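You operate a simulated robot arm through the tools that you are given. There is no shell and no other tool.

Carry out the task below with a simulated robot arm. There is one attempt and no reset: what you move stays moved.

JOB
Ready the enclosure for lifting: keeper locked, door stop clear, lifting pin in.
Fine: swing the hinge keeper over the door and tighten its screw; slide the door stop block clear to 60 and tighten its screw; the pin goes home in the lifting bush last.

Only the result counts: the job must be done as asked and must still hold three seconds after the hand-in. Knocking over, shifting, dropping, spilling or breaking anything else fails it.

ROBOT AND FRAMES
A 7-joint arm with a two-finger parallel gripper, fixed in place. Base frame: the origin is at the foot of the arm, x ahead of it, y to its left, z up; the work surface is at about z = 0.8. Readings come in m, rad, newtons and seconds.
With the tool pointing down near the work surface it reaches from about 0.44 to 0.92 m from the base axis. Its first joint turns from -2.496 to 2.496 rad. Payload 3 kg.
The tool frame sits at the grasp point between the pads (the TCP): z along the fingers, y along the line on which they close. The tips reach 0.03 m beyond it. Largest opening 0.094 m; finger width 0.028, thickness 0.01; the body of the gripper, 0.05 by 0.096 m, starts 0.055 m behind the TCP.
Orientation is told as [roll, pitch, yaw] about the base's x, y, z axes, in that order, counted from this pose: with the fingers straight down and closing along the base's y, the tool's x points along the base's -x, its y along +y and its z along -z.

CONTROLS
- The arm moves only by the tool play_rows. Its argument "deltas" is one flat list of numbers, 7 for each row, row after row: the closure, from 0 (fully open) to 1 (shut), then the shift along the tool's x, y, z in cm, then the turn, a rotation vector about the tool's x, y, z in degrees. In form: [grip, x, y, z, rx, ry, rz, grip, x, y, z, rx, ry, rz, ...]. A call has 1 to 20 rows; each row is the pose to reach, as a shift and turn from the pose commanded when the call began, along the tool's axes at that moment. Each row takes 0.2 s and may step no farther than 0.05 m and 0.15 rad from the row before; otherwise, or with a gripper value out of range, the whole call is refused. A pose out of reach is approached as far as the arm can. The call stops where the force on the tool passes 90 N (or 10 N more than at its start, if that is more) or the arm is blocked; 0.2 s more then pass. The fingers move at their own pace (about 0.072 m/s each) and stop on an object; they squeeze with about 40 N. The grip force told is the motor's: it shows also when the fingers shut on nothing. Time passes only in rows, and 0.2 s behind the last, so rows that repeat a pose let the fingers close. It gives the time, the measured TCP pose, the force on the tool (base axes), the opening and the grip force at its end, in the units of the frame above (readings bear some noise), with the torque about the TCP (base axes, N m) and any sound that the robot's microphone picked up.
- Cameras (640 x 400 px; columns grow to the right, rows downward): "scene" is fixed at [0.3995, 0.4985, 1.7992]; the picture's right is [-0.92, -0.38, 0.00], its down [-0.36, 0.88, -0.31] and it looks along [0.12, -0.29, -0.95] (base axes); focal length 330 px, centre (320, 200). "wrist" rides on the gripper at [0.076, 0.014, -0.102] in the tool frame; the picture's right is [-0.18, 0.98, 0.00], its down [-0.75, -0.14, -0.64] and it looks along [-0.63, -0.12, 0.77] (tool axes); focal length 243 px, centre (320, 200). There is no depth. A picture from a camera that has moved, and an enlarged one, comes with that camera's place and axes in the base frame and with its lens.
- grab_frame(camera): a new picture of that camera. The clock stands still meanwhile.
- enlarge(camera, box): a new picture of the part [left, top, right, bottom] of that camera's present view, enlarged. The clock stands still meanwhile.
- job_done(): hands the job in; it is judged then, once.

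Nothing tells you positions but the pictures and the camera data. Unless the task says otherwise, let go and move clear before handing in.

The tools are called after "Emit:" as name(argument=value, ...) on one line, values as JSON. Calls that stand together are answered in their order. play_rows: Moves the arm, as the interface text tells. Its arguments: {"type":"object","properties":{"deltas":{"type":"array"}},"required":["deltas"]} The other tools are called the same way: grab_frame (camera) takes a picture; enlarge (camera, box) takes an enlarged picture of a part of a camera's view; job_done () hands the job in.

At the start:

```text
time_s: 0.0
position: [0.3121, 0.3247, 1.3574]
ee_rot: [0.0, 0.0, 0.001]
ft_force: [-0.5, -0.1, -1.2]
wrist_torque: [-0.01, -0.02, -0.04]
width: 0.094
finger_force: 0.0
```

scene: 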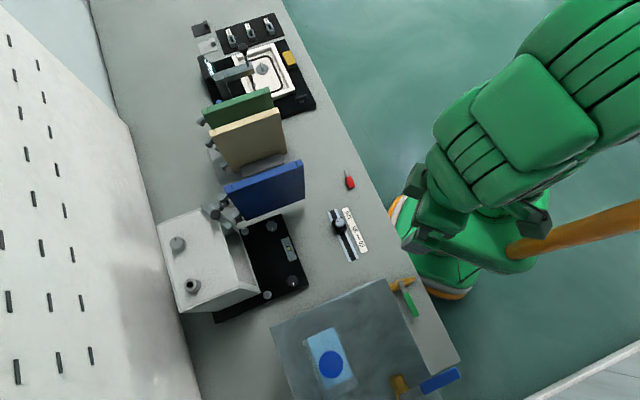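
wrist: 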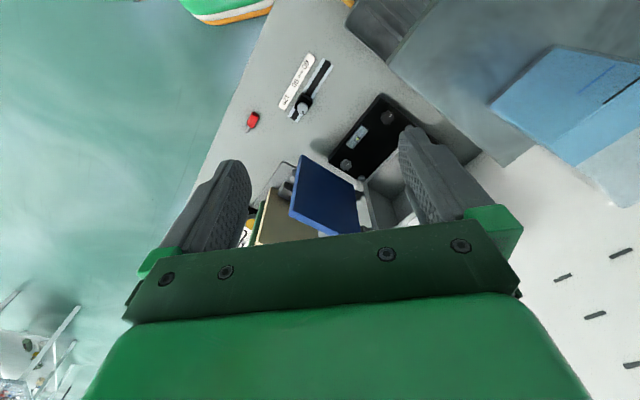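

I see a bench with an enclosure (white box with blue door?), a scale with a slider, and various other things. I'll take enlarged pictures first to understand the layout.

Emit:
enlarge(camera="scene", box=[150, 150, 320, 330])

Emit:
enlarge(camera="scene", box=[300, 160, 400, 270])

Emit:
enlarge(camera="scene", box=[180, 0, 330, 130])

Emit:
enlarge(camera="scene", box=[260, 260, 480, 400])

Emit:
enlarge(camera="wrist", box=[220, 40, 480, 250])

```text
2.22 times, centred on (235, 240) of scene
camera zoom: at [0.3995, 0.4985, 1.7992], right [-0.92, -0.38, 0.0], down [-0.36, 0.88, -0.31], along [0.12, -0.29, -0.95], focal length 733 px, centre (509, 111)
```

zoom: 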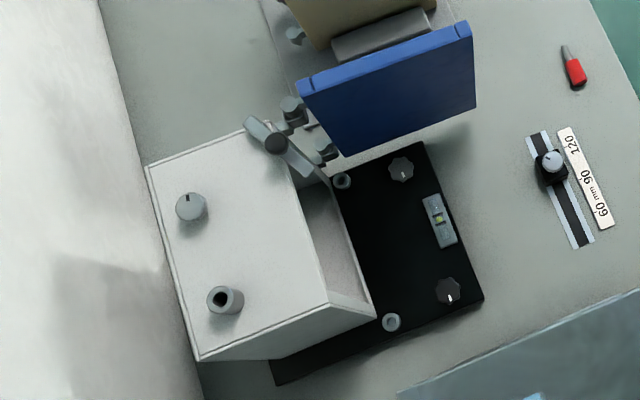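

```text
3.64 times, centred on (350, 215) of scene
camera zoom: at [0.3995, 0.4985, 1.7992], right [-0.92, -0.38, 0.0], down [-0.36, 0.88, -0.31], along [0.12, -0.29, -0.95], focal length 1200 px, centre (211, 146)
```

zoom: 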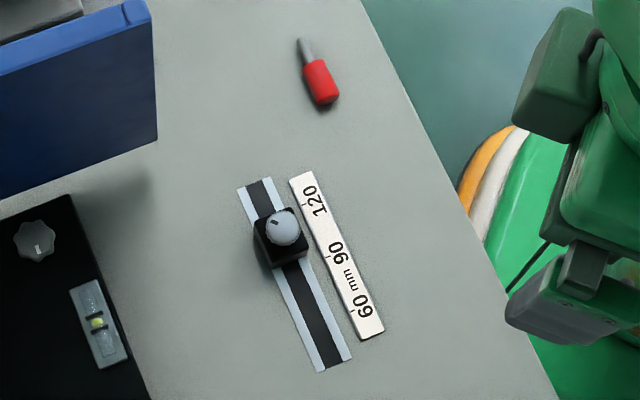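

```text
3.08 times, centred on (255, 65) of scene
camera zoom: at [0.3995, 0.4985, 1.7992], right [-0.92, -0.38, 0.0], down [-0.36, 0.88, -0.31], along [0.12, -0.29, -0.95], focal length 1015 px, centre (520, 615)
```

zoom: 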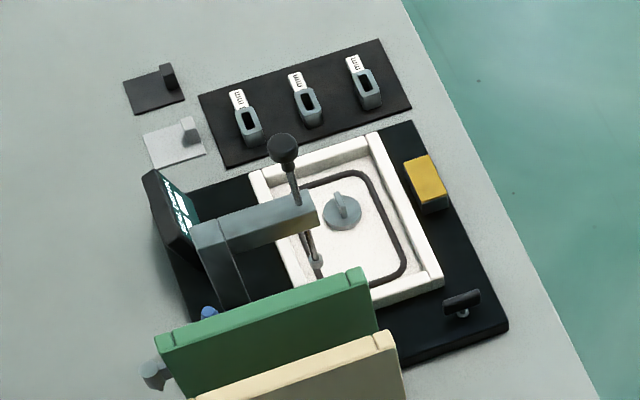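

```text
2.86 times, centred on (370, 330) of scene
camera zoom: at [0.3995, 0.4985, 1.7992], right [-0.92, -0.38, 0.0], down [-0.36, 0.88, -0.31], along [0.12, -0.29, -0.95], focal length 943 px, centre (177, -171)
```

zoom: 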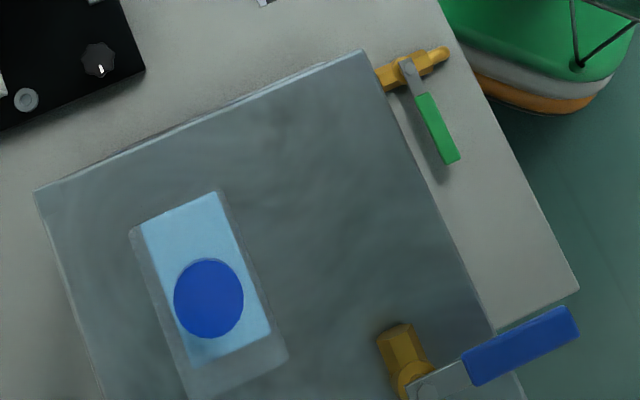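

```text
1.90 times, centred on (350, 145) of wrist
camera zoom: at [0.2356, 0.3388, 1.4594], right [0.18, 0.98, 0.0], down [0.75, -0.14, 0.64], along [0.63, -0.12, -0.77], focal length 462 px, centre (263, 305)
```

zoom: 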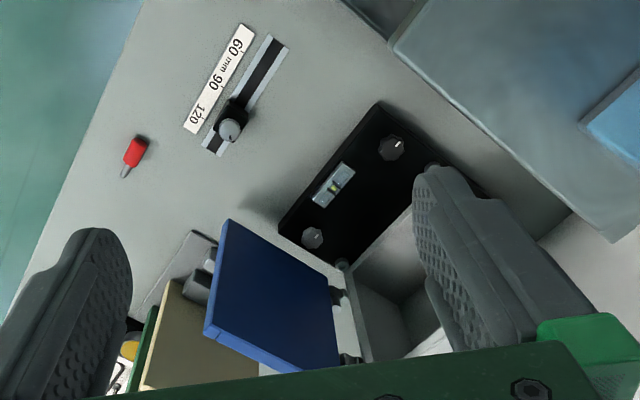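

I see an enclosure with a keeper on its top front-left corner, a lifting bush and a knob on the roof. The door stop is on a rail with a 60/90/120 scale, and a red-handled pin lies on the bench. Next I'll bring the wrist camera closer to the enclosure.

Emit:
play_rows(deltas=[0, -3.5, 0.25, 1.2, 0, 0, -7.5, 0, -7, 0.5, 2.4, 0, 0, -15, 0, -10.5, 0.75, 3.6, 0, 0, -22.5, 0, -14, 1, 4.8, 0, 0, -30, 0, -17.5, 1.25, 6, 0, 0, -37.5, 0, -21, 1.5, 7.1, 0, 0, -45])

Emit:
grab_frame(camera="wrist")

Emit:
grab_frame(camera="scene")

```text
time_s: 1.4
position: [0.524, 0.3369, 1.2854]
ee_rot: [-0.001, 0.001, 0.786]
ft_force: [-0.6, 1.0, 0.0]
wrist_torque: [-0.02, 0.02, -0.02]
width: 0.0938
finger_force: 0.0
```

```text
taken
camera wrist: at [0.4603, 0.2944, 1.3876], right [-0.57, 0.82, 0.0], down [0.63, 0.43, 0.64], along [0.53, 0.36, -0.77], focal length 243 px, centre (320, 200)
```

wrist: 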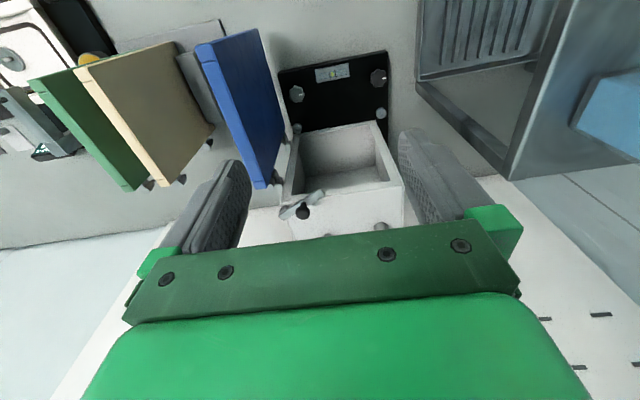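

```text
taken
```

scene: 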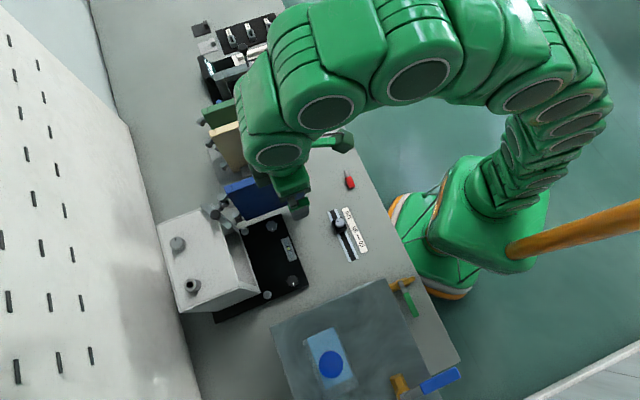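

The enclosure with its open blue door sits in front of the gripper, keeper at its near-left roof corner. I'll zoom in on it.

Emit:
enlarge(camera="wrist", box=[190, 20, 430, 240])

Emit:
enlarge(camera="scene", box=[190, 180, 270, 260])

Emit:
enlarge(camera="scene", box=[150, 190, 250, 320])

```text
1.82 times, centred on (310, 130) of wrist
camera zoom: at [0.4603, 0.2944, 1.3876], right [-0.57, 0.82, 0.0], down [0.63, 0.43, 0.64], along [0.53, 0.36, -0.77], focal length 441 px, centre (338, 327)
```

zoom: 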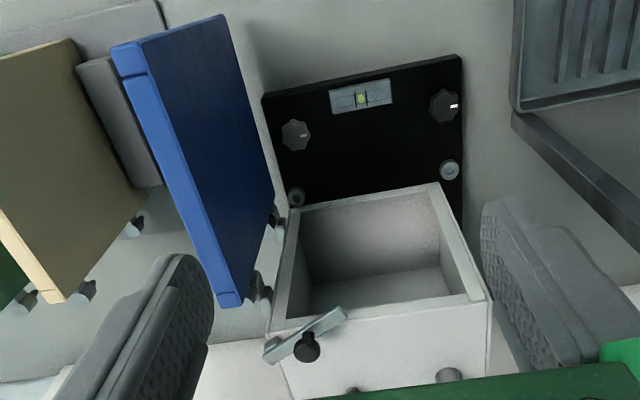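

```text
5.00 times, centred on (230, 220) of scene
camera zoom: at [0.3995, 0.4985, 1.7992], right [-0.92, -0.38, 0.0], down [-0.36, 0.88, -0.31], along [0.12, -0.29, -0.95], focal length 1650 px, centre (770, 100)
```

zoom: 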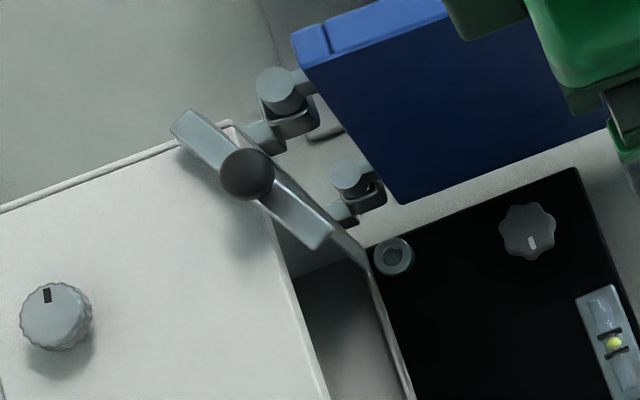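

```text
3.08 times, centred on (200, 255) of scene
camera zoom: at [0.3995, 0.4985, 1.7992], right [-0.92, -0.38, 0.0], down [-0.36, 0.88, -0.31], along [0.12, -0.29, -0.95], focal length 1015 px, centre (689, 31)
```

zoom: 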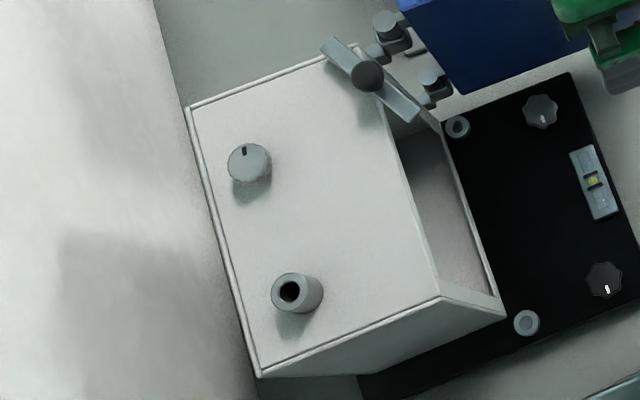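

The door hangs open on hinges at the box's front-left edge, and the keeper bar with a dark ball sits near the roof's front-left corner. I'll fly the wrist camera closer above it, staying well clear.

Emit:
play_rows(deltas=[0, -3.3, -1.5, 0.3, 0, 0, 0, 0, -6.5, -2.9, 0.6, 0, 0, 0, 0, -9.8, -4.3, 0.9, 0, 0, 0, 0, -13, -5.8, 1.2, 0, 0, 0])

Emit:
grab_frame(camera="wrist")

Emit:
enlarge(camera="wrist", box=[240, 60, 400, 220])

```text
time_s: 2.4
position: [0.609, 0.3664, 1.2532]
ee_rot: [0.001, -0.002, 0.784]
ft_force: [0.3, 0.2, -0.2]
wrist_torque: [0.01, 0.0, -0.03]
width: 0.094
finger_force: 0.1
out of reach, approached as far as the arm can: row 2, 3, 4
```

```text
taken
camera wrist: at [0.5443, 0.3226, 1.3542], right [-0.57, 0.82, 0.0], down [0.63, 0.43, 0.64], along [0.53, 0.36, -0.77], focal length 243 px, centre (320, 200)
```

wrist: 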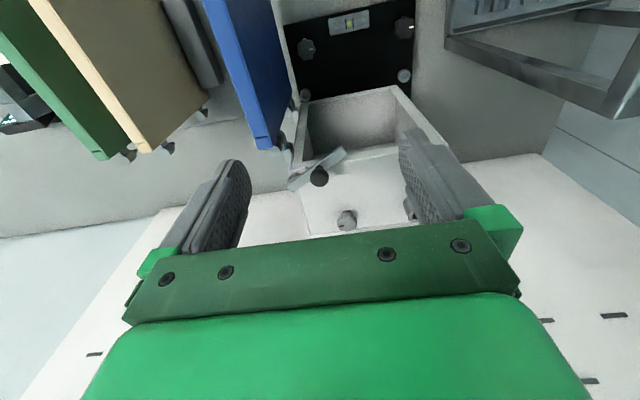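

```text
2.50 times, centred on (320, 140) of wrist
camera zoom: at [0.5443, 0.3226, 1.3542], right [-0.57, 0.82, 0.0], down [0.63, 0.43, 0.64], along [0.53, 0.36, -0.77], focal length 606 px, centre (320, 350)
```

zoom: 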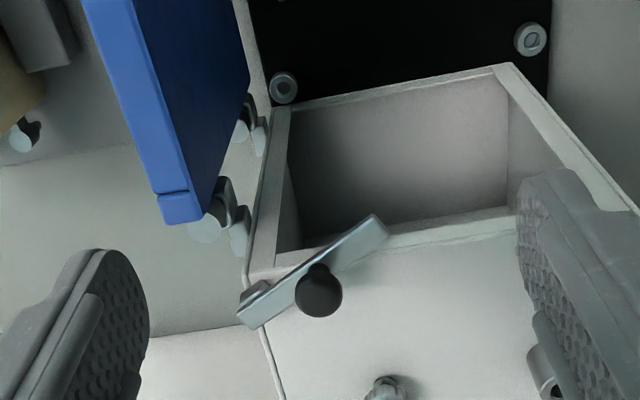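

The reach is limited at this height. I see the bar with a small block at its corner end, and I'll enlarge both cameras more tightly to work out the pivot and screw.

Emit:
enlarge(camera="wrist", box=[275, 130, 365, 200])

Emit:
enlarge(camera="scene", box=[195, 190, 255, 240])

Emit:
enlarge(camera="scene", box=[160, 220, 220, 300])

Emit:
enlarge(camera="scene", box=[320, 200, 380, 260])

Emit:
enlarge(camera="scene", box=[330, 165, 370, 195])

```text
5.71 times, centred on (320, 165) of wrist
camera zoom: at [0.5443, 0.3226, 1.3542], right [-0.57, 0.82, 0.0], down [0.63, 0.43, 0.64], along [0.53, 0.36, -0.77], focal length 1386 px, centre (320, 400)
```

zoom: 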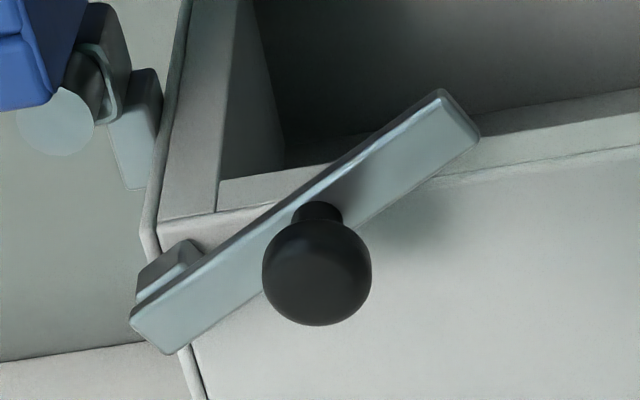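

```text
8.00 times, centred on (225, 215) of scene
camera zoom: at [0.3995, 0.4985, 1.7992], right [-0.92, -0.38, 0.0], down [-0.36, 0.88, -0.31], along [0.12, -0.29, -0.95], focal length 2640 px, centre (1080, 80)
```

zoom: 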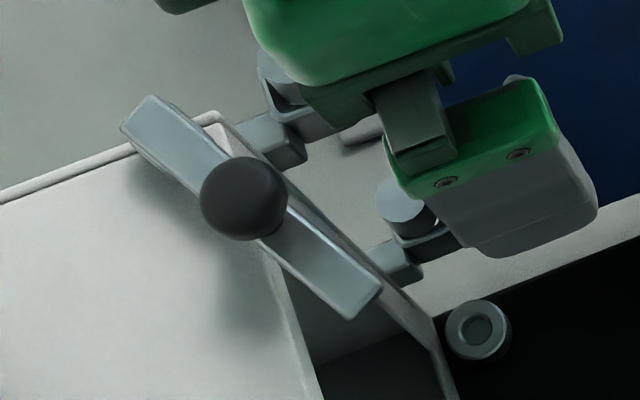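

```text
5.00 times, centred on (190, 260) of scene
camera zoom: at [0.3995, 0.4985, 1.7992], right [-0.92, -0.38, 0.0], down [-0.36, 0.88, -0.31], along [0.12, -0.29, -0.95], focal length 1650 px, centre (970, -100)
```

zoom: 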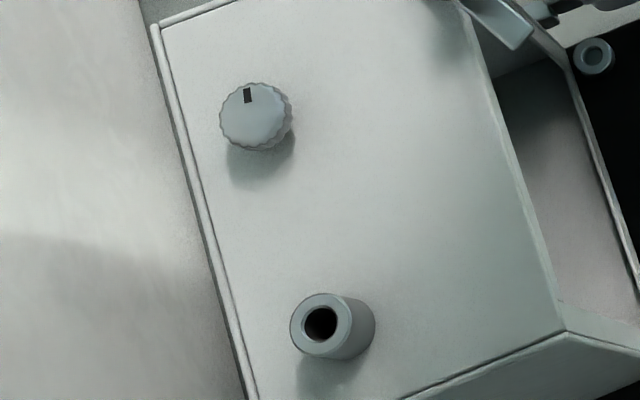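

```text
6.67 times, centred on (350, 230) of scene
camera zoom: at [0.3995, 0.4985, 1.7992], right [-0.92, -0.38, 0.0], down [-0.36, 0.88, -0.31], along [0.12, -0.29, -0.95], focal length 2200 px, centre (120, 0)
```

zoom: 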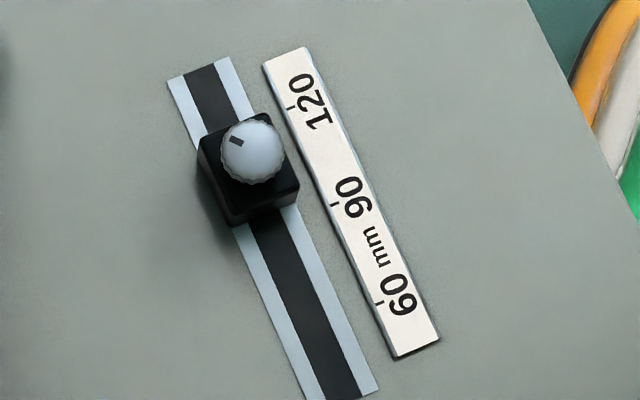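

```text
13.33 times, centred on (350, 180) of scene
camera zoom: at [0.3995, 0.4985, 1.7992], right [-0.92, -0.38, 0.0], down [-0.36, 0.88, -0.31], along [0.12, -0.29, -0.95], focal length 4400 px, centre (-80, 467)
```

zoom: 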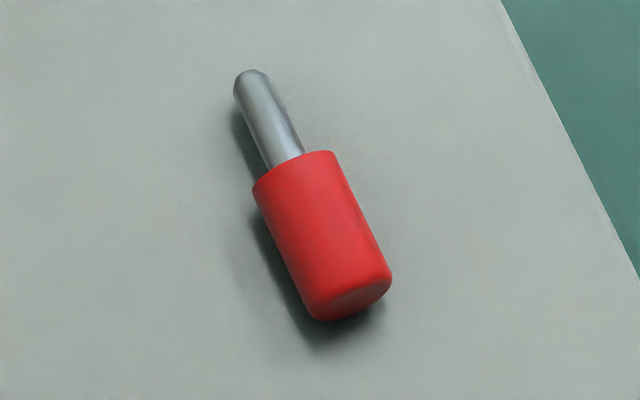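

The red-handled piece is the pin, and the keeper bar appears to pivot on a small post at its corner end with the black ball as its handle. I'll turn the yaw to about 30° and tilt the tool outward to gain reach, still high above everything.

Emit:
play_rows(deltas=[0, 1, 0, -0.5, 0, 0, 7.5, 0, 2, 0, -1, 0, 0, 15])

Emit:
play_rows(deltas=[0, 0, 0, 0, 0, -7, 0, 0, 0, 0, 0, 0, -14, 0, 0, 0, 0, 0, 0, -20, 0])

Emit:
grab_frame(camera="wrist")

```text
time_s: 3.0
position: [0.5943, 0.3517, 1.2631]
ee_rot: [0.001, 0.001, 0.523]
ft_force: [0.5, -0.5, -0.4]
wrist_torque: [-0.03, 0.01, 0.0]
width: 0.0939
finger_force: 0.1
```

```text
time_s: 3.8
position: [0.5947, 0.3522, 1.262]
ee_rot: [-0.001, -0.349, 0.524]
ft_force: [-0.4, 0.2, 0.2]
wrist_torque: [0.0, 0.02, 0.01]
width: 0.0941
finger_force: 0.0
```

```text
taken
camera wrist: at [0.4951, 0.3111, 1.3325], right [-0.34, 0.94, 0.06], down [0.49, 0.12, 0.86], along [0.8, 0.33, -0.5], focal length 243 px, centre (320, 200)
```

wrist: 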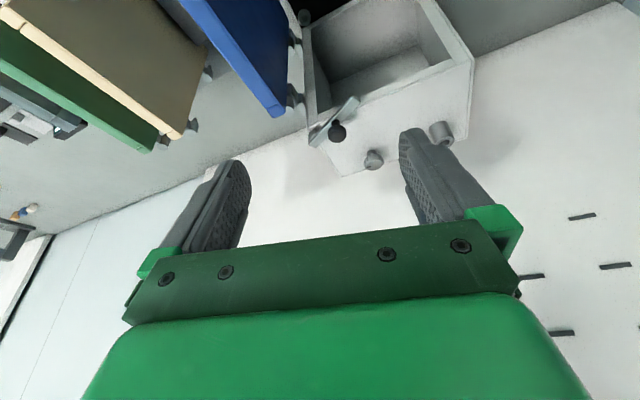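

Now the roof with keeper, knob and bush is visible. I'll enlarge it to fix their positions.

Emit:
enlarge(camera="wrist", box=[270, 60, 480, 190])

Emit:
enlarge(camera="wrist", box=[300, 85, 380, 175])

```text
3.05 times, centred on (375, 125) of wrist
camera zoom: at [0.4951, 0.3111, 1.3325], right [-0.34, 0.94, 0.06], down [0.49, 0.12, 0.86], along [0.8, 0.33, -0.5], focal length 739 px, centre (152, 429)
```

zoom: 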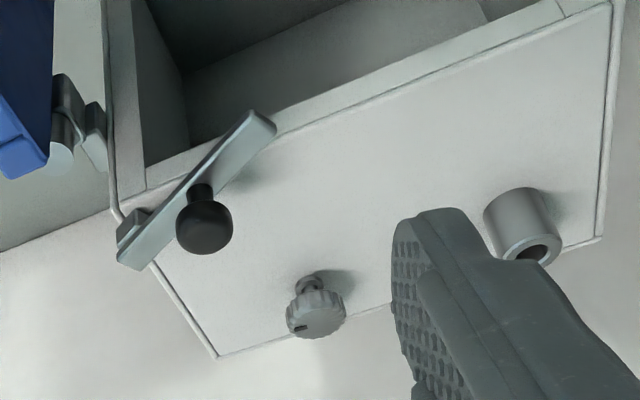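

```text
4.44 times, centred on (340, 130) of wrist
camera zoom: at [0.4951, 0.3111, 1.3325], right [-0.34, 0.94, 0.06], down [0.49, 0.12, 0.86], along [0.8, 0.33, -0.5], focal length 1078 px, centre (231, 511)
```

zoom: 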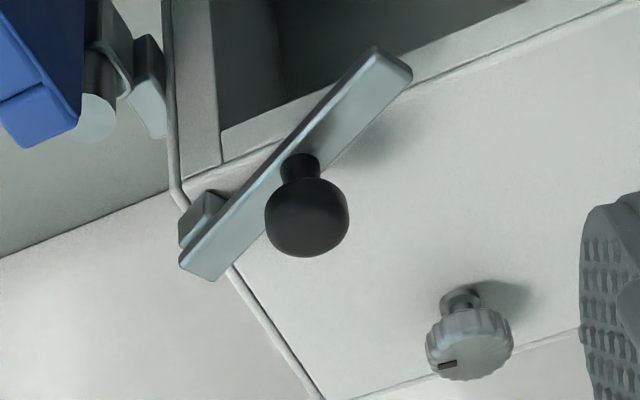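

Ball handle at about (0.672, 0.409, 1.133), screw knob about (0.724, 0.4925, 1.117), bush top about (0.652, 0.5535, 1.127). I'll approach the ball to a pre-grasp spot with the fingers partly closed.

Emit:
play_rows(deltas=[0.45, -1.6, 0.3, 2.5, 0, 0, 0, 0.45, -3.2, 0.7, 5, 0, 0, 0, 0.45, -4.7, 1.0, 7.5, 0, 0, 0, 0.45, -4.7, 1.0, 9, 0, 0, 0])

Emit:
grab_frame(camera="wrist")

Emit:
enlarge(camera="wrist", box=[240, 100, 400, 220])

```text
time_s: 4.8
position: [0.6556, 0.3987, 1.1947]
ee_rot: [0.001, -0.35, 0.523]
ft_force: [0.0, 0.1, 0.7]
wrist_torque: [0.04, -0.01, 0.02]
width: 0.0514
finger_force: 0.1
```

```text
taken
camera wrist: at [0.5561, 0.3578, 1.2646], right [-0.34, 0.94, 0.06], down [0.49, 0.12, 0.86], along [0.8, 0.32, -0.5], focal length 243 px, centre (320, 200)
```

wrist: 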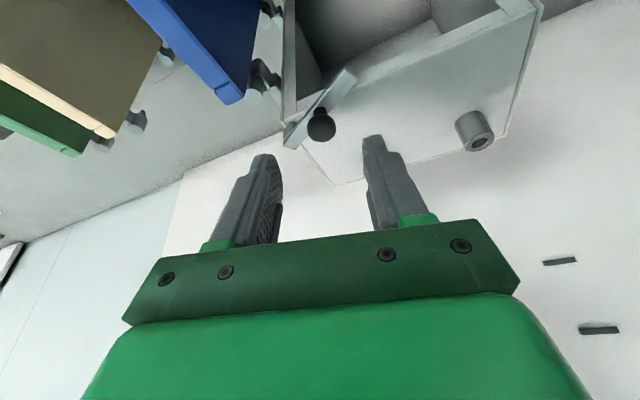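

```text
3.33 times, centred on (320, 160) of wrist
camera zoom: at [0.5561, 0.3578, 1.2646], right [-0.34, 0.94, 0.06], down [0.49, 0.12, 0.86], along [0.8, 0.32, -0.5], focal length 809 px, centre (320, 333)
```

zoom: 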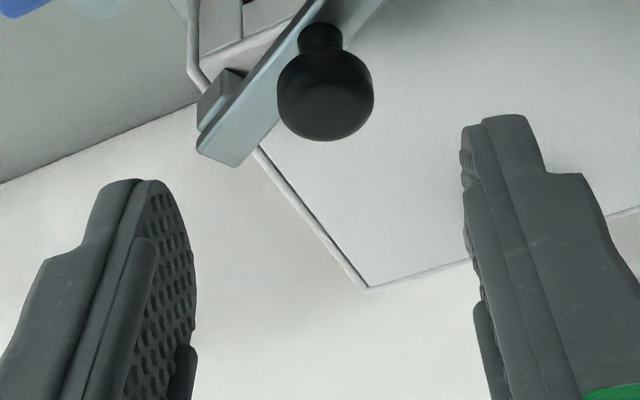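

The fingers straddle the ball's line nicely. I'll descend and close on the ball.

Emit:
play_rows(deltas=[0.45, 0.2, 0.1, 2.3, 0, 0, 0, 0.45, 0.4, 0.1, 4.0, 0, 0, 0, 0.45, 0.4, 0.1, 4.6, 0, 0, 0])

Emit:
enlarge(camera="wrist", box=[240, 100, 400, 220])

Emit:
enlarge(camera="scene", box=[180, 180, 260, 240])

```text
time_s: 5.6
position: [0.6669, 0.406, 1.1501]
ee_rot: [0.001, -0.35, 0.525]
ft_force: [0.4, 0.5, -0.1]
wrist_torque: [0.01, -0.02, -0.01]
width: 0.0515
finger_force: 0.1
```

```text
3.33 times, centred on (320, 160) of wrist
camera zoom: at [0.5664, 0.365, 1.2197], right [-0.34, 0.94, 0.06], down [0.49, 0.12, 0.86], along [0.8, 0.33, -0.51], focal length 809 px, centre (320, 333)
```

zoom: 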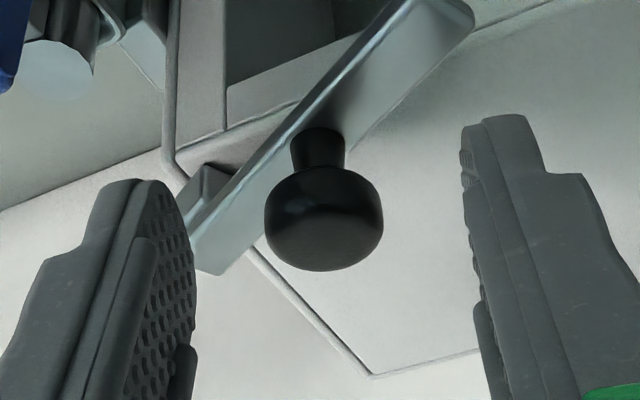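

```text
6.67 times, centred on (220, 210) of scene
camera zoom: at [0.3995, 0.4985, 1.7992], right [-0.92, -0.38, 0.0], down [-0.36, 0.88, -0.31], along [0.12, -0.29, -0.95], focal length 2200 px, centre (987, 133)
```

zoom: 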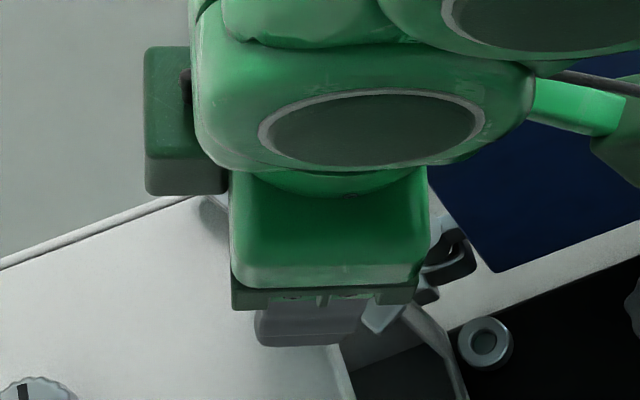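

The ball is centred between the pads. I'll close on it.

Emit:
play_rows(deltas=[0.8, 0, 0, 0, 0, 0, 0, 0.9, 0, 0, 0, 0, 0, 0, 0.9, 0, 0, 0, 0, 0, 0])

Emit:
enlarge(camera="wrist", box=[240, 80, 400, 220])

```text
time_s: 6.4
position: [0.6658, 0.4053, 1.1497]
ee_rot: [-0.001, -0.348, 0.523]
ft_force: [-2.3, 1.6, -2.1]
wrist_torque: [0.05, 0.03, 0.09]
width: 0.0212
finger_force: 44.7
```

```text
2.86 times, centred on (320, 150) of wrist
camera zoom: at [0.5662, 0.3651, 1.2198], right [-0.34, 0.94, 0.06], down [0.49, 0.12, 0.86], along [0.8, 0.33, -0.51], focal length 693 px, centre (320, 343)
```

zoom: 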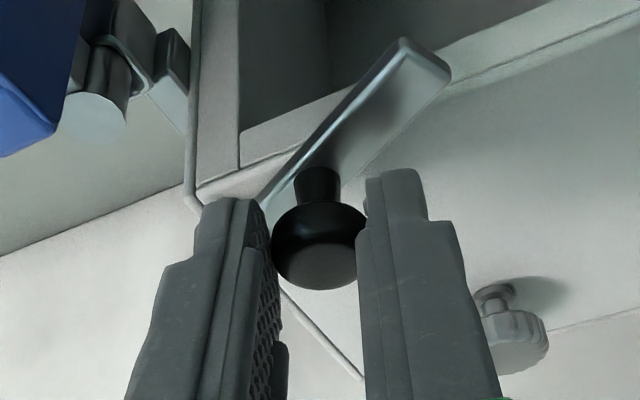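

The ball is held. I'll try a short first piece of the swing toward the door and watch the forces.

Emit:
play_rows(deltas=[0.9, 0.2, -0.24, -0.07, 0, 0, 0, 0.9, 0.39, -0.48, -0.14, 0, 0, 0, 0.9, 0.55, -0.75, -0.2, 0, 0, 0, 0.9, 0.69, -1.02, -0.25, 0, 0, 0])

Emit:
enlarge(camera="wrist", box=[240, 80, 400, 220])

```text
time_s: 7.4
position: [0.6646, 0.3929, 1.15]
ee_rot: [-0.001, -0.346, 0.524]
ft_force: [-14.7, 8.1, 7.8]
wrist_torque: [0.36, 0.13, 0.46]
width: 0.0213
finger_force: 45.1
```

```text
2.86 times, centred on (320, 150) of wrist
camera zoom: at [0.5648, 0.3522, 1.2195], right [-0.34, 0.94, 0.06], down [0.49, 0.12, 0.86], along [0.8, 0.32, -0.51], focal length 693 px, centre (320, 343)
```

zoom: 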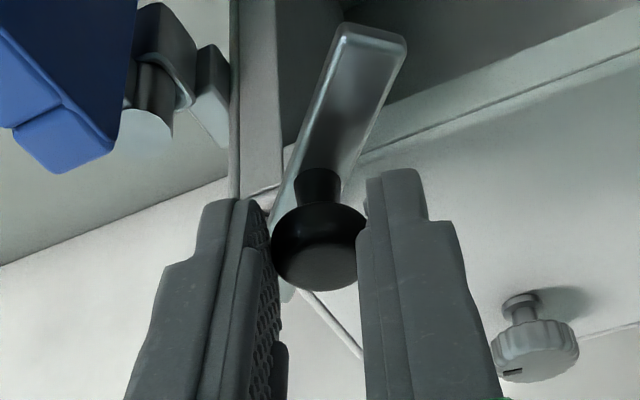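

The bar swings about its corner pivot as assumed. I'll continue along the arc.

Emit:
play_rows(deltas=[0.9, 0.26, -0.58, -0.09, 0, 0, 0, 0.9, 0.38, -1.21, -0.14, 0, 0, 0, 0.9, 0.39, -1.85, -0.14, 0, 0, 0, 0.9, 0.29, -2.49, -0.1, 0, 0, 0])

Emit:
enlarge(camera="wrist", box=[240, 80, 400, 220])

```text
time_s: 8.4
position: [0.6737, 0.3694, 1.1495]
ee_rot: [0.0, -0.349, 0.524]
ft_force: [-8.1, 6.3, 3.5]
wrist_torque: [0.1, 0.19, 0.47]
width: 0.0213
finger_force: 45.4
```

```text
2.86 times, centred on (320, 150) of wrist
camera zoom: at [0.5746, 0.3282, 1.2189], right [-0.34, 0.94, 0.06], down [0.49, 0.12, 0.86], along [0.8, 0.33, -0.5], focal length 693 px, centre (320, 343)
```

zoom: 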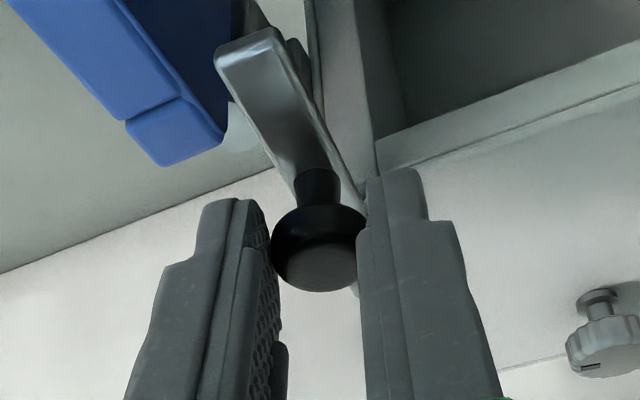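

Halfway along, the bar tip is nearing the door top. I'll go on in smaller pieces and look for the end stop.

Emit:
play_rows(deltas=[0.9, -0.1, -0.31, 0.03, 0, 0, 0, 0.9, -0.2, -0.61, 0.07, 0, 0, 0, 0.9, -0.35, -0.9, 0.12, 0, 0, 0, 0.9, -0.49, -1.18, 0.18, 0, 0, 0])

Emit:
enlarge(camera="wrist", box=[240, 80, 400, 220])

```text
time_s: 9.4
position: [0.6853, 0.3619, 1.1496]
ee_rot: [-0.001, -0.348, 0.522]
ft_force: [-6.3, 6.8, -3.4]
wrist_torque: [0.11, 0.27, 0.4]
width: 0.0211
finger_force: 44.5
```

```text
2.86 times, centred on (320, 150) of wrist
camera zoom: at [0.5851, 0.3211, 1.2191], right [-0.34, 0.94, 0.06], down [0.49, 0.12, 0.86], along [0.8, 0.32, -0.51], focal length 693 px, centre (320, 343)
```

zoom: 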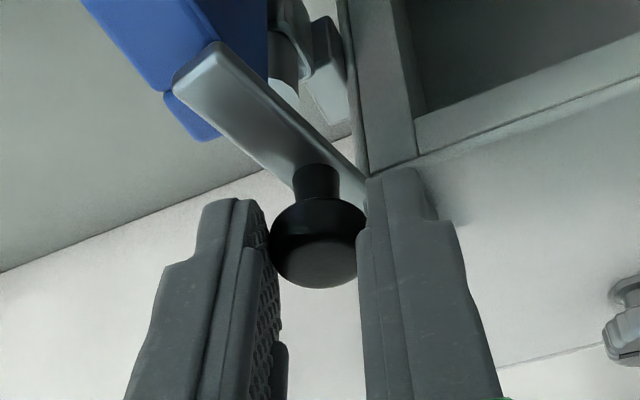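

The bar tip is now over the hinge end of the door. I'll continue gently to find whether there is a stop.

Emit:
play_rows(deltas=[0.9, -0.18, -0.26, 0.07, 0, 0, 0, 0.9, -0.38, -0.5, 0.14, 0, 0, 0, 0.9, -0.38, -0.5, 0.14, 0, 0, 0])

Emit:
enlarge(camera="wrist", box=[240, 80, 400, 220])

```text
time_s: 10.2
position: [0.6907, 0.3601, 1.1488]
ee_rot: [-0.001, -0.348, 0.524]
ft_force: [-24.9, 4.3, -4.0]
wrist_torque: [-0.19, 1.1, 0.31]
width: 0.0211
finger_force: 44.7
```

```text
2.86 times, centred on (320, 150) of wrist
camera zoom: at [0.5901, 0.3194, 1.2192], right [-0.34, 0.94, 0.06], down [0.5, 0.12, 0.86], along [0.8, 0.33, -0.51], focal length 693 px, centre (320, 343)
```

zoom: 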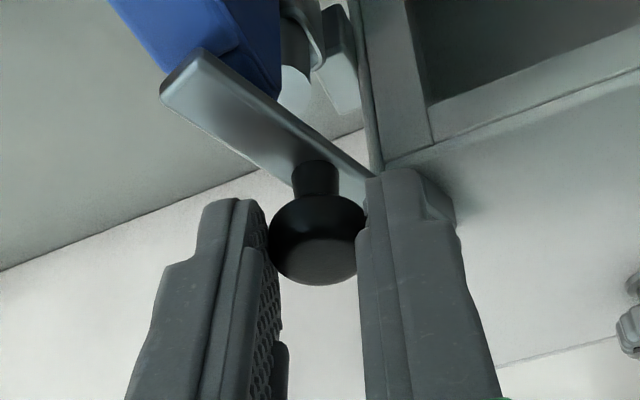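

Resistance has risen, suggesting the end stop near a 90° swing. I'll press slightly farther to confirm.

Emit:
play_rows(deltas=[0.9, -0.15, -0.13, 0.05, 0, 0, 0, 0.9, -0.3, -0.27, 0.1, 0, 0, 0, 0.9, -0.3, -0.27, 0.1, 0, 0, 0])

Emit:
enlarge(camera="wrist", box=[240, 80, 400, 220])

```text
time_s: 11.0
position: [0.6952, 0.3602, 1.1504]
ee_rot: [0.001, -0.353, 0.522]
ft_force: [-13.7, 25.9, 0.5]
wrist_torque: [0.68, 0.35, 0.05]
width: 0.0266
finger_force: 15.0
```

```text
2.86 times, centred on (320, 150) of wrist
camera zoom: at [0.5953, 0.3195, 1.2199], right [-0.34, 0.94, 0.06], down [0.49, 0.12, 0.86], along [0.8, 0.33, -0.5], focal length 693 px, centre (320, 343)
```

zoom: 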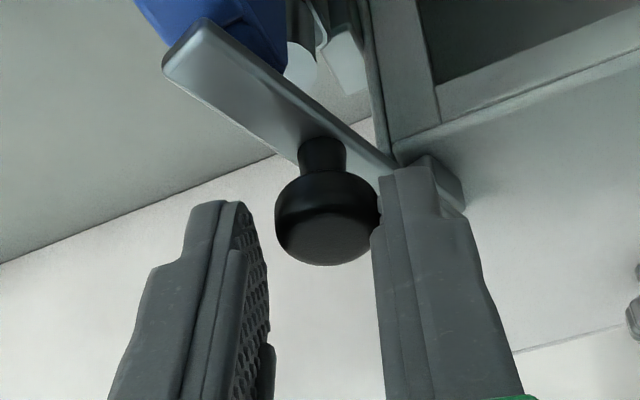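

The grip opened a little as the bar seems to have met its stop. I'll release, rise and look.

Emit:
play_rows(deltas=[0.6, 0.1, 0.3, 0, 0, 0, 0, 0.45, 0.1, 0.5, 0, 0, 0, 0, 0.45, 0.1, 0.5, -3, 0, 0, 0, 0.45, 0.1, 0.5, -6, 0, 0, 0, 0.45, 3.1, 0.5, -8, 0, 0, 0])

Emit:
enlarge(camera="wrist", box=[220, 20, 420, 180])

Emit:
enlarge(camera="scene", box=[180, 180, 260, 240])

```text
time_s: 12.2
position: [0.6412, 0.3353, 1.2146]
ee_rot: [0.001, -0.348, 0.523]
ft_force: [0.2, 1.2, 1.0]
wrist_torque: [-0.01, -0.03, 0.0]
width: 0.0519
finger_force: 0.0
```

```text
2.50 times, centred on (320, 100) of wrist
camera zoom: at [0.5418, 0.2942, 1.2843], right [-0.34, 0.94, 0.06], down [0.49, 0.12, 0.86], along [0.8, 0.32, -0.51], focal length 606 px, centre (320, 450)
```

zoom: 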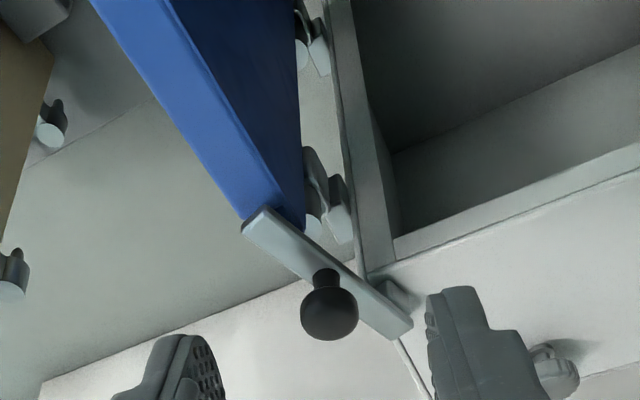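

```text
6.67 times, centred on (220, 210) of scene
camera zoom: at [0.3995, 0.4985, 1.7992], right [-0.92, -0.38, 0.0], down [-0.36, 0.88, -0.31], along [0.12, -0.29, -0.95], focal length 2200 px, centre (987, 133)
```

zoom: 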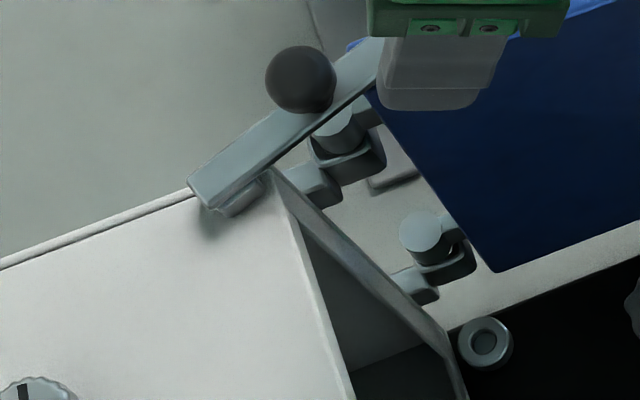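

The keeper bar now lies over the upper hinge with its tip at the door's end. I'll verify it's at its stop by nudging the ball with closed fingers: first turn the hand to point along +x.

Emit:
play_rows(deltas=[1, 0.5, 0, -0.5, 2.56, 0, 7.05, 1, 1, 0, -0.5, 5.13, 0, 14.1, 1, 1.5, 0, -0.5, 7.7, 0, 21.15, 1, 2, 0, -0.5, 10.26, 0, 28.2])

Emit:
enlarge(camera="wrist", box=[220, 40, 420, 200])

Emit:
enlarge(camera="scene", box=[180, 180, 260, 240])

```text
time_s: 13.2
position: [0.6228, 0.3257, 1.2104]
ee_rot: [0.0, -0.348, -0.001]
ft_force: [-0.3, -0.4, 0.4]
wrist_torque: [0.0, 0.01, 0.02]
width: 0.0001
finger_force: 33.2
```

```text
2.50 times, centred on (320, 120) of wrist
camera zoom: at [0.5173, 0.3399, 1.2814], right [0.18, 0.98, 0.06], down [0.49, -0.14, 0.86], along [0.85, -0.12, -0.51], focal length 606 px, centre (320, 400)
```

zoom: 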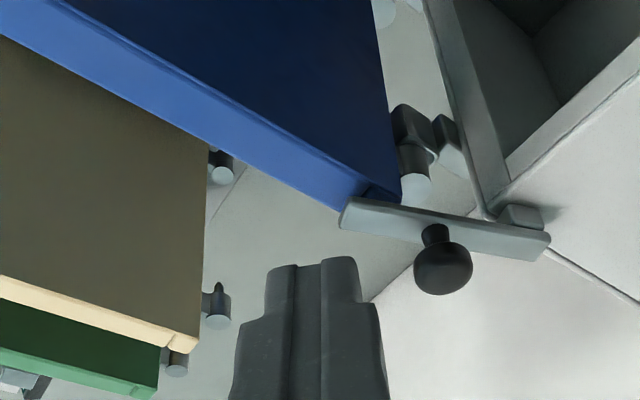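

```text
6.67 times, centred on (220, 210) of scene
camera zoom: at [0.3995, 0.4985, 1.7992], right [-0.92, -0.38, 0.0], down [-0.36, 0.88, -0.31], along [0.12, -0.29, -0.95], focal length 2200 px, centre (987, 133)
```

zoom: 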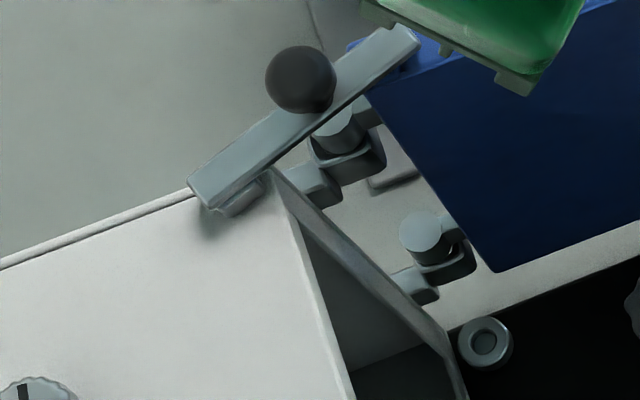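

The bar tip overlaps the door's hinge-end top edge. I'll come in beside the ball and nudge it in +x, watching the force.

Emit:
play_rows(deltas=[1, 0.1, 1.8, 1.5, 0, 0, 0, 1, 0.2, 3.53, 3.5, 0, 0, 0, 1, 0.38, 3.53, 6.08, 0, 0, 0, 1, -0.56, 3.53, 6.42, 0, 0, 0, 1, -1.0, 3.53, 6.58, 0, 0, 0])

Emit:
enlarge(camera="wrist", box=[220, 60, 420, 220])

```text
time_s: 14.4
position: [0.657, 0.3609, 1.1548]
ee_rot: [0.001, -0.35, -0.001]
ft_force: [-0.2, 0.7, -0.2]
wrist_torque: [0.02, 0.0, 0.0]
width: 0.0
finger_force: 33.4
```

```text
2.50 times, centred on (320, 140) of wrist
camera zoom: at [0.5503, 0.3758, 1.2245], right [0.17, 0.98, 0.06], down [0.49, -0.14, 0.86], along [0.86, -0.12, -0.5], focal length 606 px, centre (320, 350)
```

zoom: 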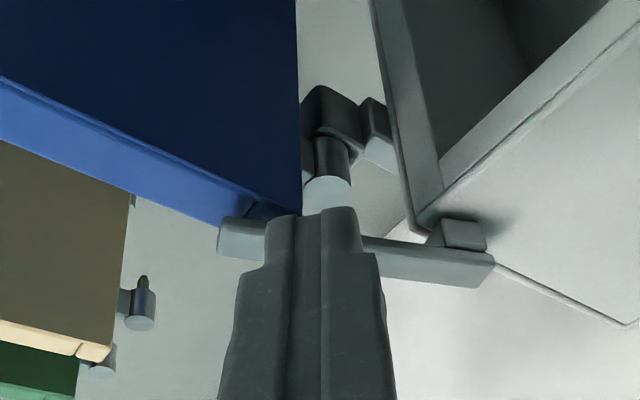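

No contact yet. I'll push on in small steps.

Emit:
play_rows(deltas=[1, -0.19, 0, 0.07, 0, 0, 0, 1, -0.38, 0, 0.14, 0, 0, 0, 1, -0.56, 0, 0.2, 0, 0, 0])

Emit:
play_rows(deltas=[1, -0.19, 0, 0.07, 0, 0, 0, 1, -0.38, 0, 0.14, 0, 0, 0])

Emit:
enlarge(camera="wrist", box=[220, 60, 420, 220])

```text
time_s: 15.2
position: [0.663, 0.3623, 1.1538]
ee_rot: [0.001, -0.349, 0.001]
ft_force: [0.8, 1.0, -0.9]
wrist_torque: [-0.01, 0.0, 0.01]
width: 0.0
finger_force: 32.7
```

```text
time_s: 15.8
position: [0.665, 0.3599, 1.1526]
ee_rot: [0.0, -0.348, 0.002]
ft_force: [-57.6, -12.1, 10.7]
wrist_torque: [-1.03, 1.02, -0.01]
width: 0.0
finger_force: 33.5
```

```text
2.50 times, centred on (320, 140) of wrist
camera zoom: at [0.5581, 0.3751, 1.2242], right [0.17, 0.98, 0.06], down [0.49, -0.14, 0.86], along [0.85, -0.12, -0.51], focal length 606 px, centre (320, 350)
```

zoom: 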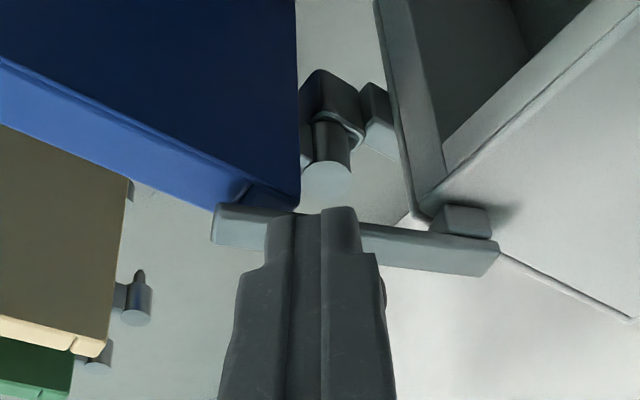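

At 58 N the bar doesn't budge, so the keeper is at its stop over the door. Next is the roof screw knob: I'll back off, rise, and re-orient the hand.

Emit:
play_rows(deltas=[1, 1.9, 0, -0.7, 0, 0, 0, 0.5, 0.51, 0, -4.46, 0, 0, 0, 0.5, -0.86, 0, -8.2, 0, 0, 0, 0.5, 2.9, 0, -9.57, 0, 0, 0])

Emit:
play_rows(deltas=[0.5, 0, 0, 0, -2.74, 0, -7.52, 0.5, 0, 0, 0, -5.48, 0, -15.04, 0.5, 0, 0, 0, -8.22, 0, -22.56, 0.5, 0, 0, 0, -10.96, 0, -30.08, 0.5, 0, 0, 0, -13.7, 0, -37.6])

Emit:
play_rows(deltas=[0.5, 0, 0, 0, 0, -7, 0, 0.5, 0, 0, 0, 0, -14, 0, 0.5, 0, 0, 0, 0, -20, 0])

Emit:
grab_frame(camera="wrist")

Emit:
enlarge(camera="scene", box=[150, 180, 270, 320])

```text
time_s: 16.8
position: [0.607, 0.3605, 1.2344]
ee_rot: [-0.001, -0.347, -0.001]
ft_force: [0.4, -0.1, 0.7]
wrist_torque: [-0.01, 0.0, 0.02]
width: 0.0469
finger_force: 0.2
```

```text
time_s: 18.0
position: [0.6082, 0.3597, 1.2337]
ee_rot: [0.001, -0.35, 0.7]
ft_force: [-0.4, 0.0, -0.9]
wrist_torque: [-0.01, -0.04, -0.01]
width: 0.0471
finger_force: 0.1
```

```text
time_s: 18.8
position: [0.6071, 0.3593, 1.2331]
ee_rot: [0.001, -0.695, 0.697]
ft_force: [0.2, 0.8, -0.5]
wrist_torque: [-0.02, -0.01, -0.02]
width: 0.0471
finger_force: 0.1
```

```text
taken
camera wrist: at [0.5025, 0.2914, 1.2621], right [-0.52, 0.84, 0.12], down [0.22, 0.0, 0.98], along [0.82, 0.54, -0.18], focal length 243 px, centre (320, 200)
```

wrist: 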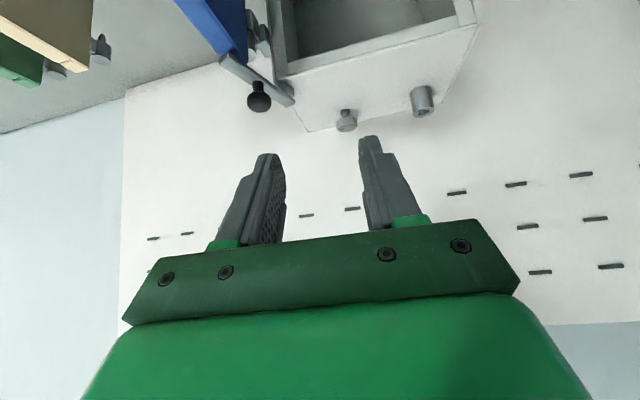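

```text
2.86 times, centred on (210, 250) of scene
camera zoom: at [0.3995, 0.4985, 1.7992], right [-0.92, -0.38, 0.0], down [-0.36, 0.88, -0.31], along [0.12, -0.29, -0.95], focal length 943 px, centre (634, 57)
```

zoom: 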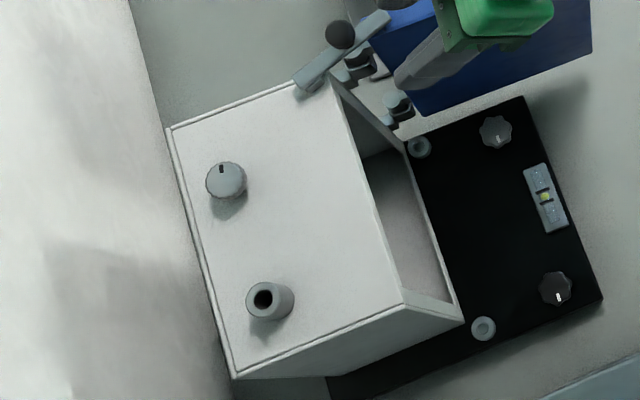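

The low view helps with heights. I'll enlarge the knob and bush here.

Emit:
enlarge(camera="wrist", box=[290, 60, 450, 170])

```text
3.64 times, centred on (370, 115) of wrist
camera zoom: at [0.5025, 0.2914, 1.2621], right [-0.52, 0.84, 0.12], down [0.22, 0.0, 0.98], along [0.82, 0.54, -0.18], focal length 882 px, centre (138, 509)
```

zoom: 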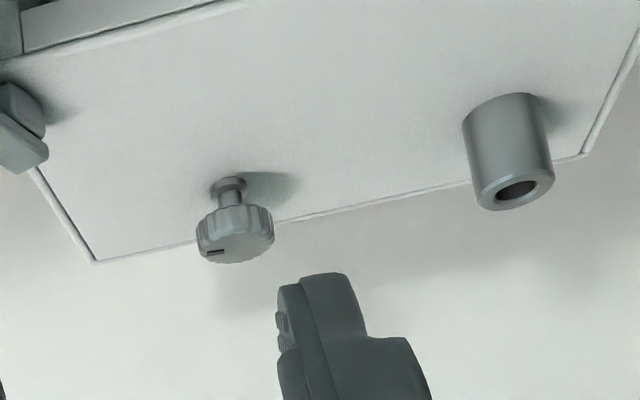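

Knob top at (0.727, 0.492, 1.115), roof at 1.09, bush top at (0.656, 0.5545, 1.120). I'll set a 30° tilt and a yaw of 75° to leave room for a clockwise turn.

Emit:
play_rows(deltas=[0.42, 0, 0, 0, 0, 5, 0, 0.42, 0, 0, 0, 0, 10, 0])

Emit:
play_rows(deltas=[0.42, 0, 0, 0, -3.5, 0, -6.06, 0.42, 0, 0, 0, -7, 0, -12.1, 0.42, 0, 0, 0, -10.5, 0, -18.2, 0.42, 0, 0, 0, -14, 0, -24.2, 0.42, 0, 0, 0, -17.5, 0, -30.3])

Emit:
play_rows(deltas=[0.42, -2.1, -1.6, 2.3, 0, 0, 0, 0.42, -4.2, -3.2, 4.6, 0, 0, 0, 0.42, -6.3, -4.8, 7, 0, 0, 0, 0.42, -8.5, -6.5, 9.3, 0, 0, 0, 0.42, -10.58, -8.14, 11.65, 0, 0, 0])

Emit:
grab_frame(camera="wrist")

Emit:
enlarge(camera="scene", box=[150, 180, 270, 320])

```text
time_s: 19.4
position: [0.6072, 0.3601, 1.2338]
ee_rot: [0.001, -0.522, 0.7]
ft_force: [0.3, 0.1, -0.3]
wrist_torque: [0.02, 0.0, -0.02]
width: 0.0544
finger_force: 0.0
```

```text
time_s: 20.6
position: [0.6085, 0.3595, 1.2334]
ee_rot: [0.002, -0.524, 1.31]
ft_force: [0.4, 0.6, 0.1]
wrist_torque: [0.0, 0.04, 0.02]
width: 0.0547
finger_force: 0.0
```

```text
time_s: 21.8
position: [0.7265, 0.4835, 1.1853]
ee_rot: [-0.001, -0.524, 1.309]
ft_force: [0.0, -0.5, 0.8]
wrist_torque: [-0.03, 0.0, -0.02]
width: 0.0545
finger_force: 0.1
```

```text
taken
camera wrist: at [0.6827, 0.373, 1.2365], right [-0.91, 0.41, 0.09], down [0.22, 0.28, 0.93], along [0.36, 0.87, -0.35], focal length 243 px, centre (320, 200)
```

wrist: 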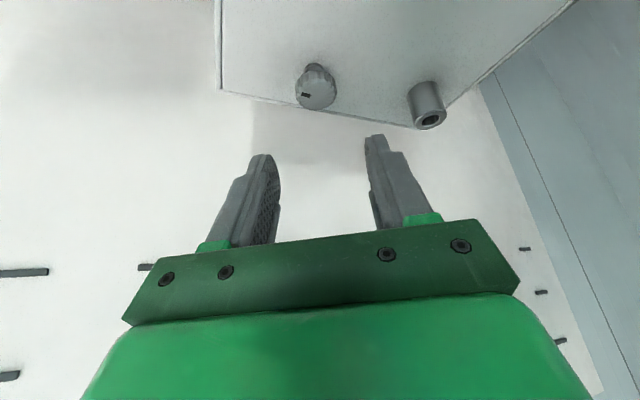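

```text
2.86 times, centred on (210, 250) of scene
camera zoom: at [0.3995, 0.4985, 1.7992], right [-0.92, -0.38, 0.0], down [-0.36, 0.88, -0.31], along [0.12, -0.29, -0.95], focal length 943 px, centre (634, 57)
```

zoom: 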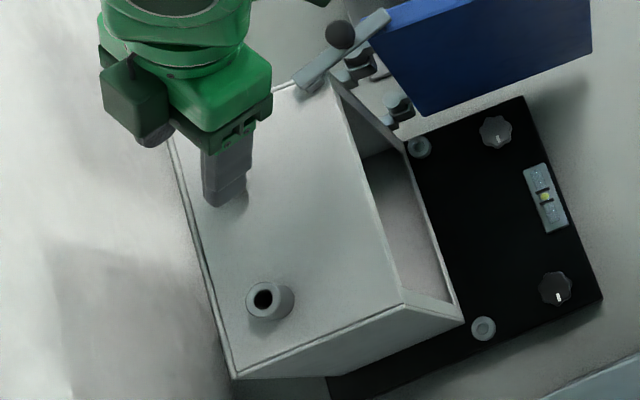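

The knob is lined up between the fingers. I'll lower onto it vertically and check before closing.

Emit:
play_rows(deltas=[0.42, 1.0, 0.1, 1.6, 0, 0, 0, 0.42, 2.0, 0.2, 3.2, 0, 0, 0, 0.42, 2.5, 0.2, 4.1, 0, 0, 0, 0.42, 2.88, 0.2, 4.72, 0, 0, 0])

Emit:
enlarge(camera="wrist", box=[240, 100, 400, 220])

```text
time_s: 22.8
position: [0.7232, 0.4817, 1.1306]
ee_rot: [0.001, -0.524, 1.309]
ft_force: [-0.5, -1.0, -0.1]
wrist_torque: [-0.04, 0.0, -0.01]
width: 0.0545
finger_force: 0.1
```

```text
3.33 times, centred on (320, 160) of wrist
camera zoom: at [0.6775, 0.3732, 1.1807], right [-0.91, 0.41, 0.09], down [0.22, 0.28, 0.93], along [0.35, 0.87, -0.35], focal length 809 px, centre (320, 333)
```

zoom: 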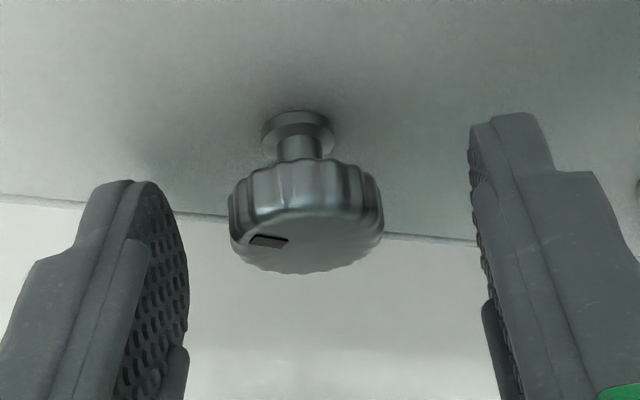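

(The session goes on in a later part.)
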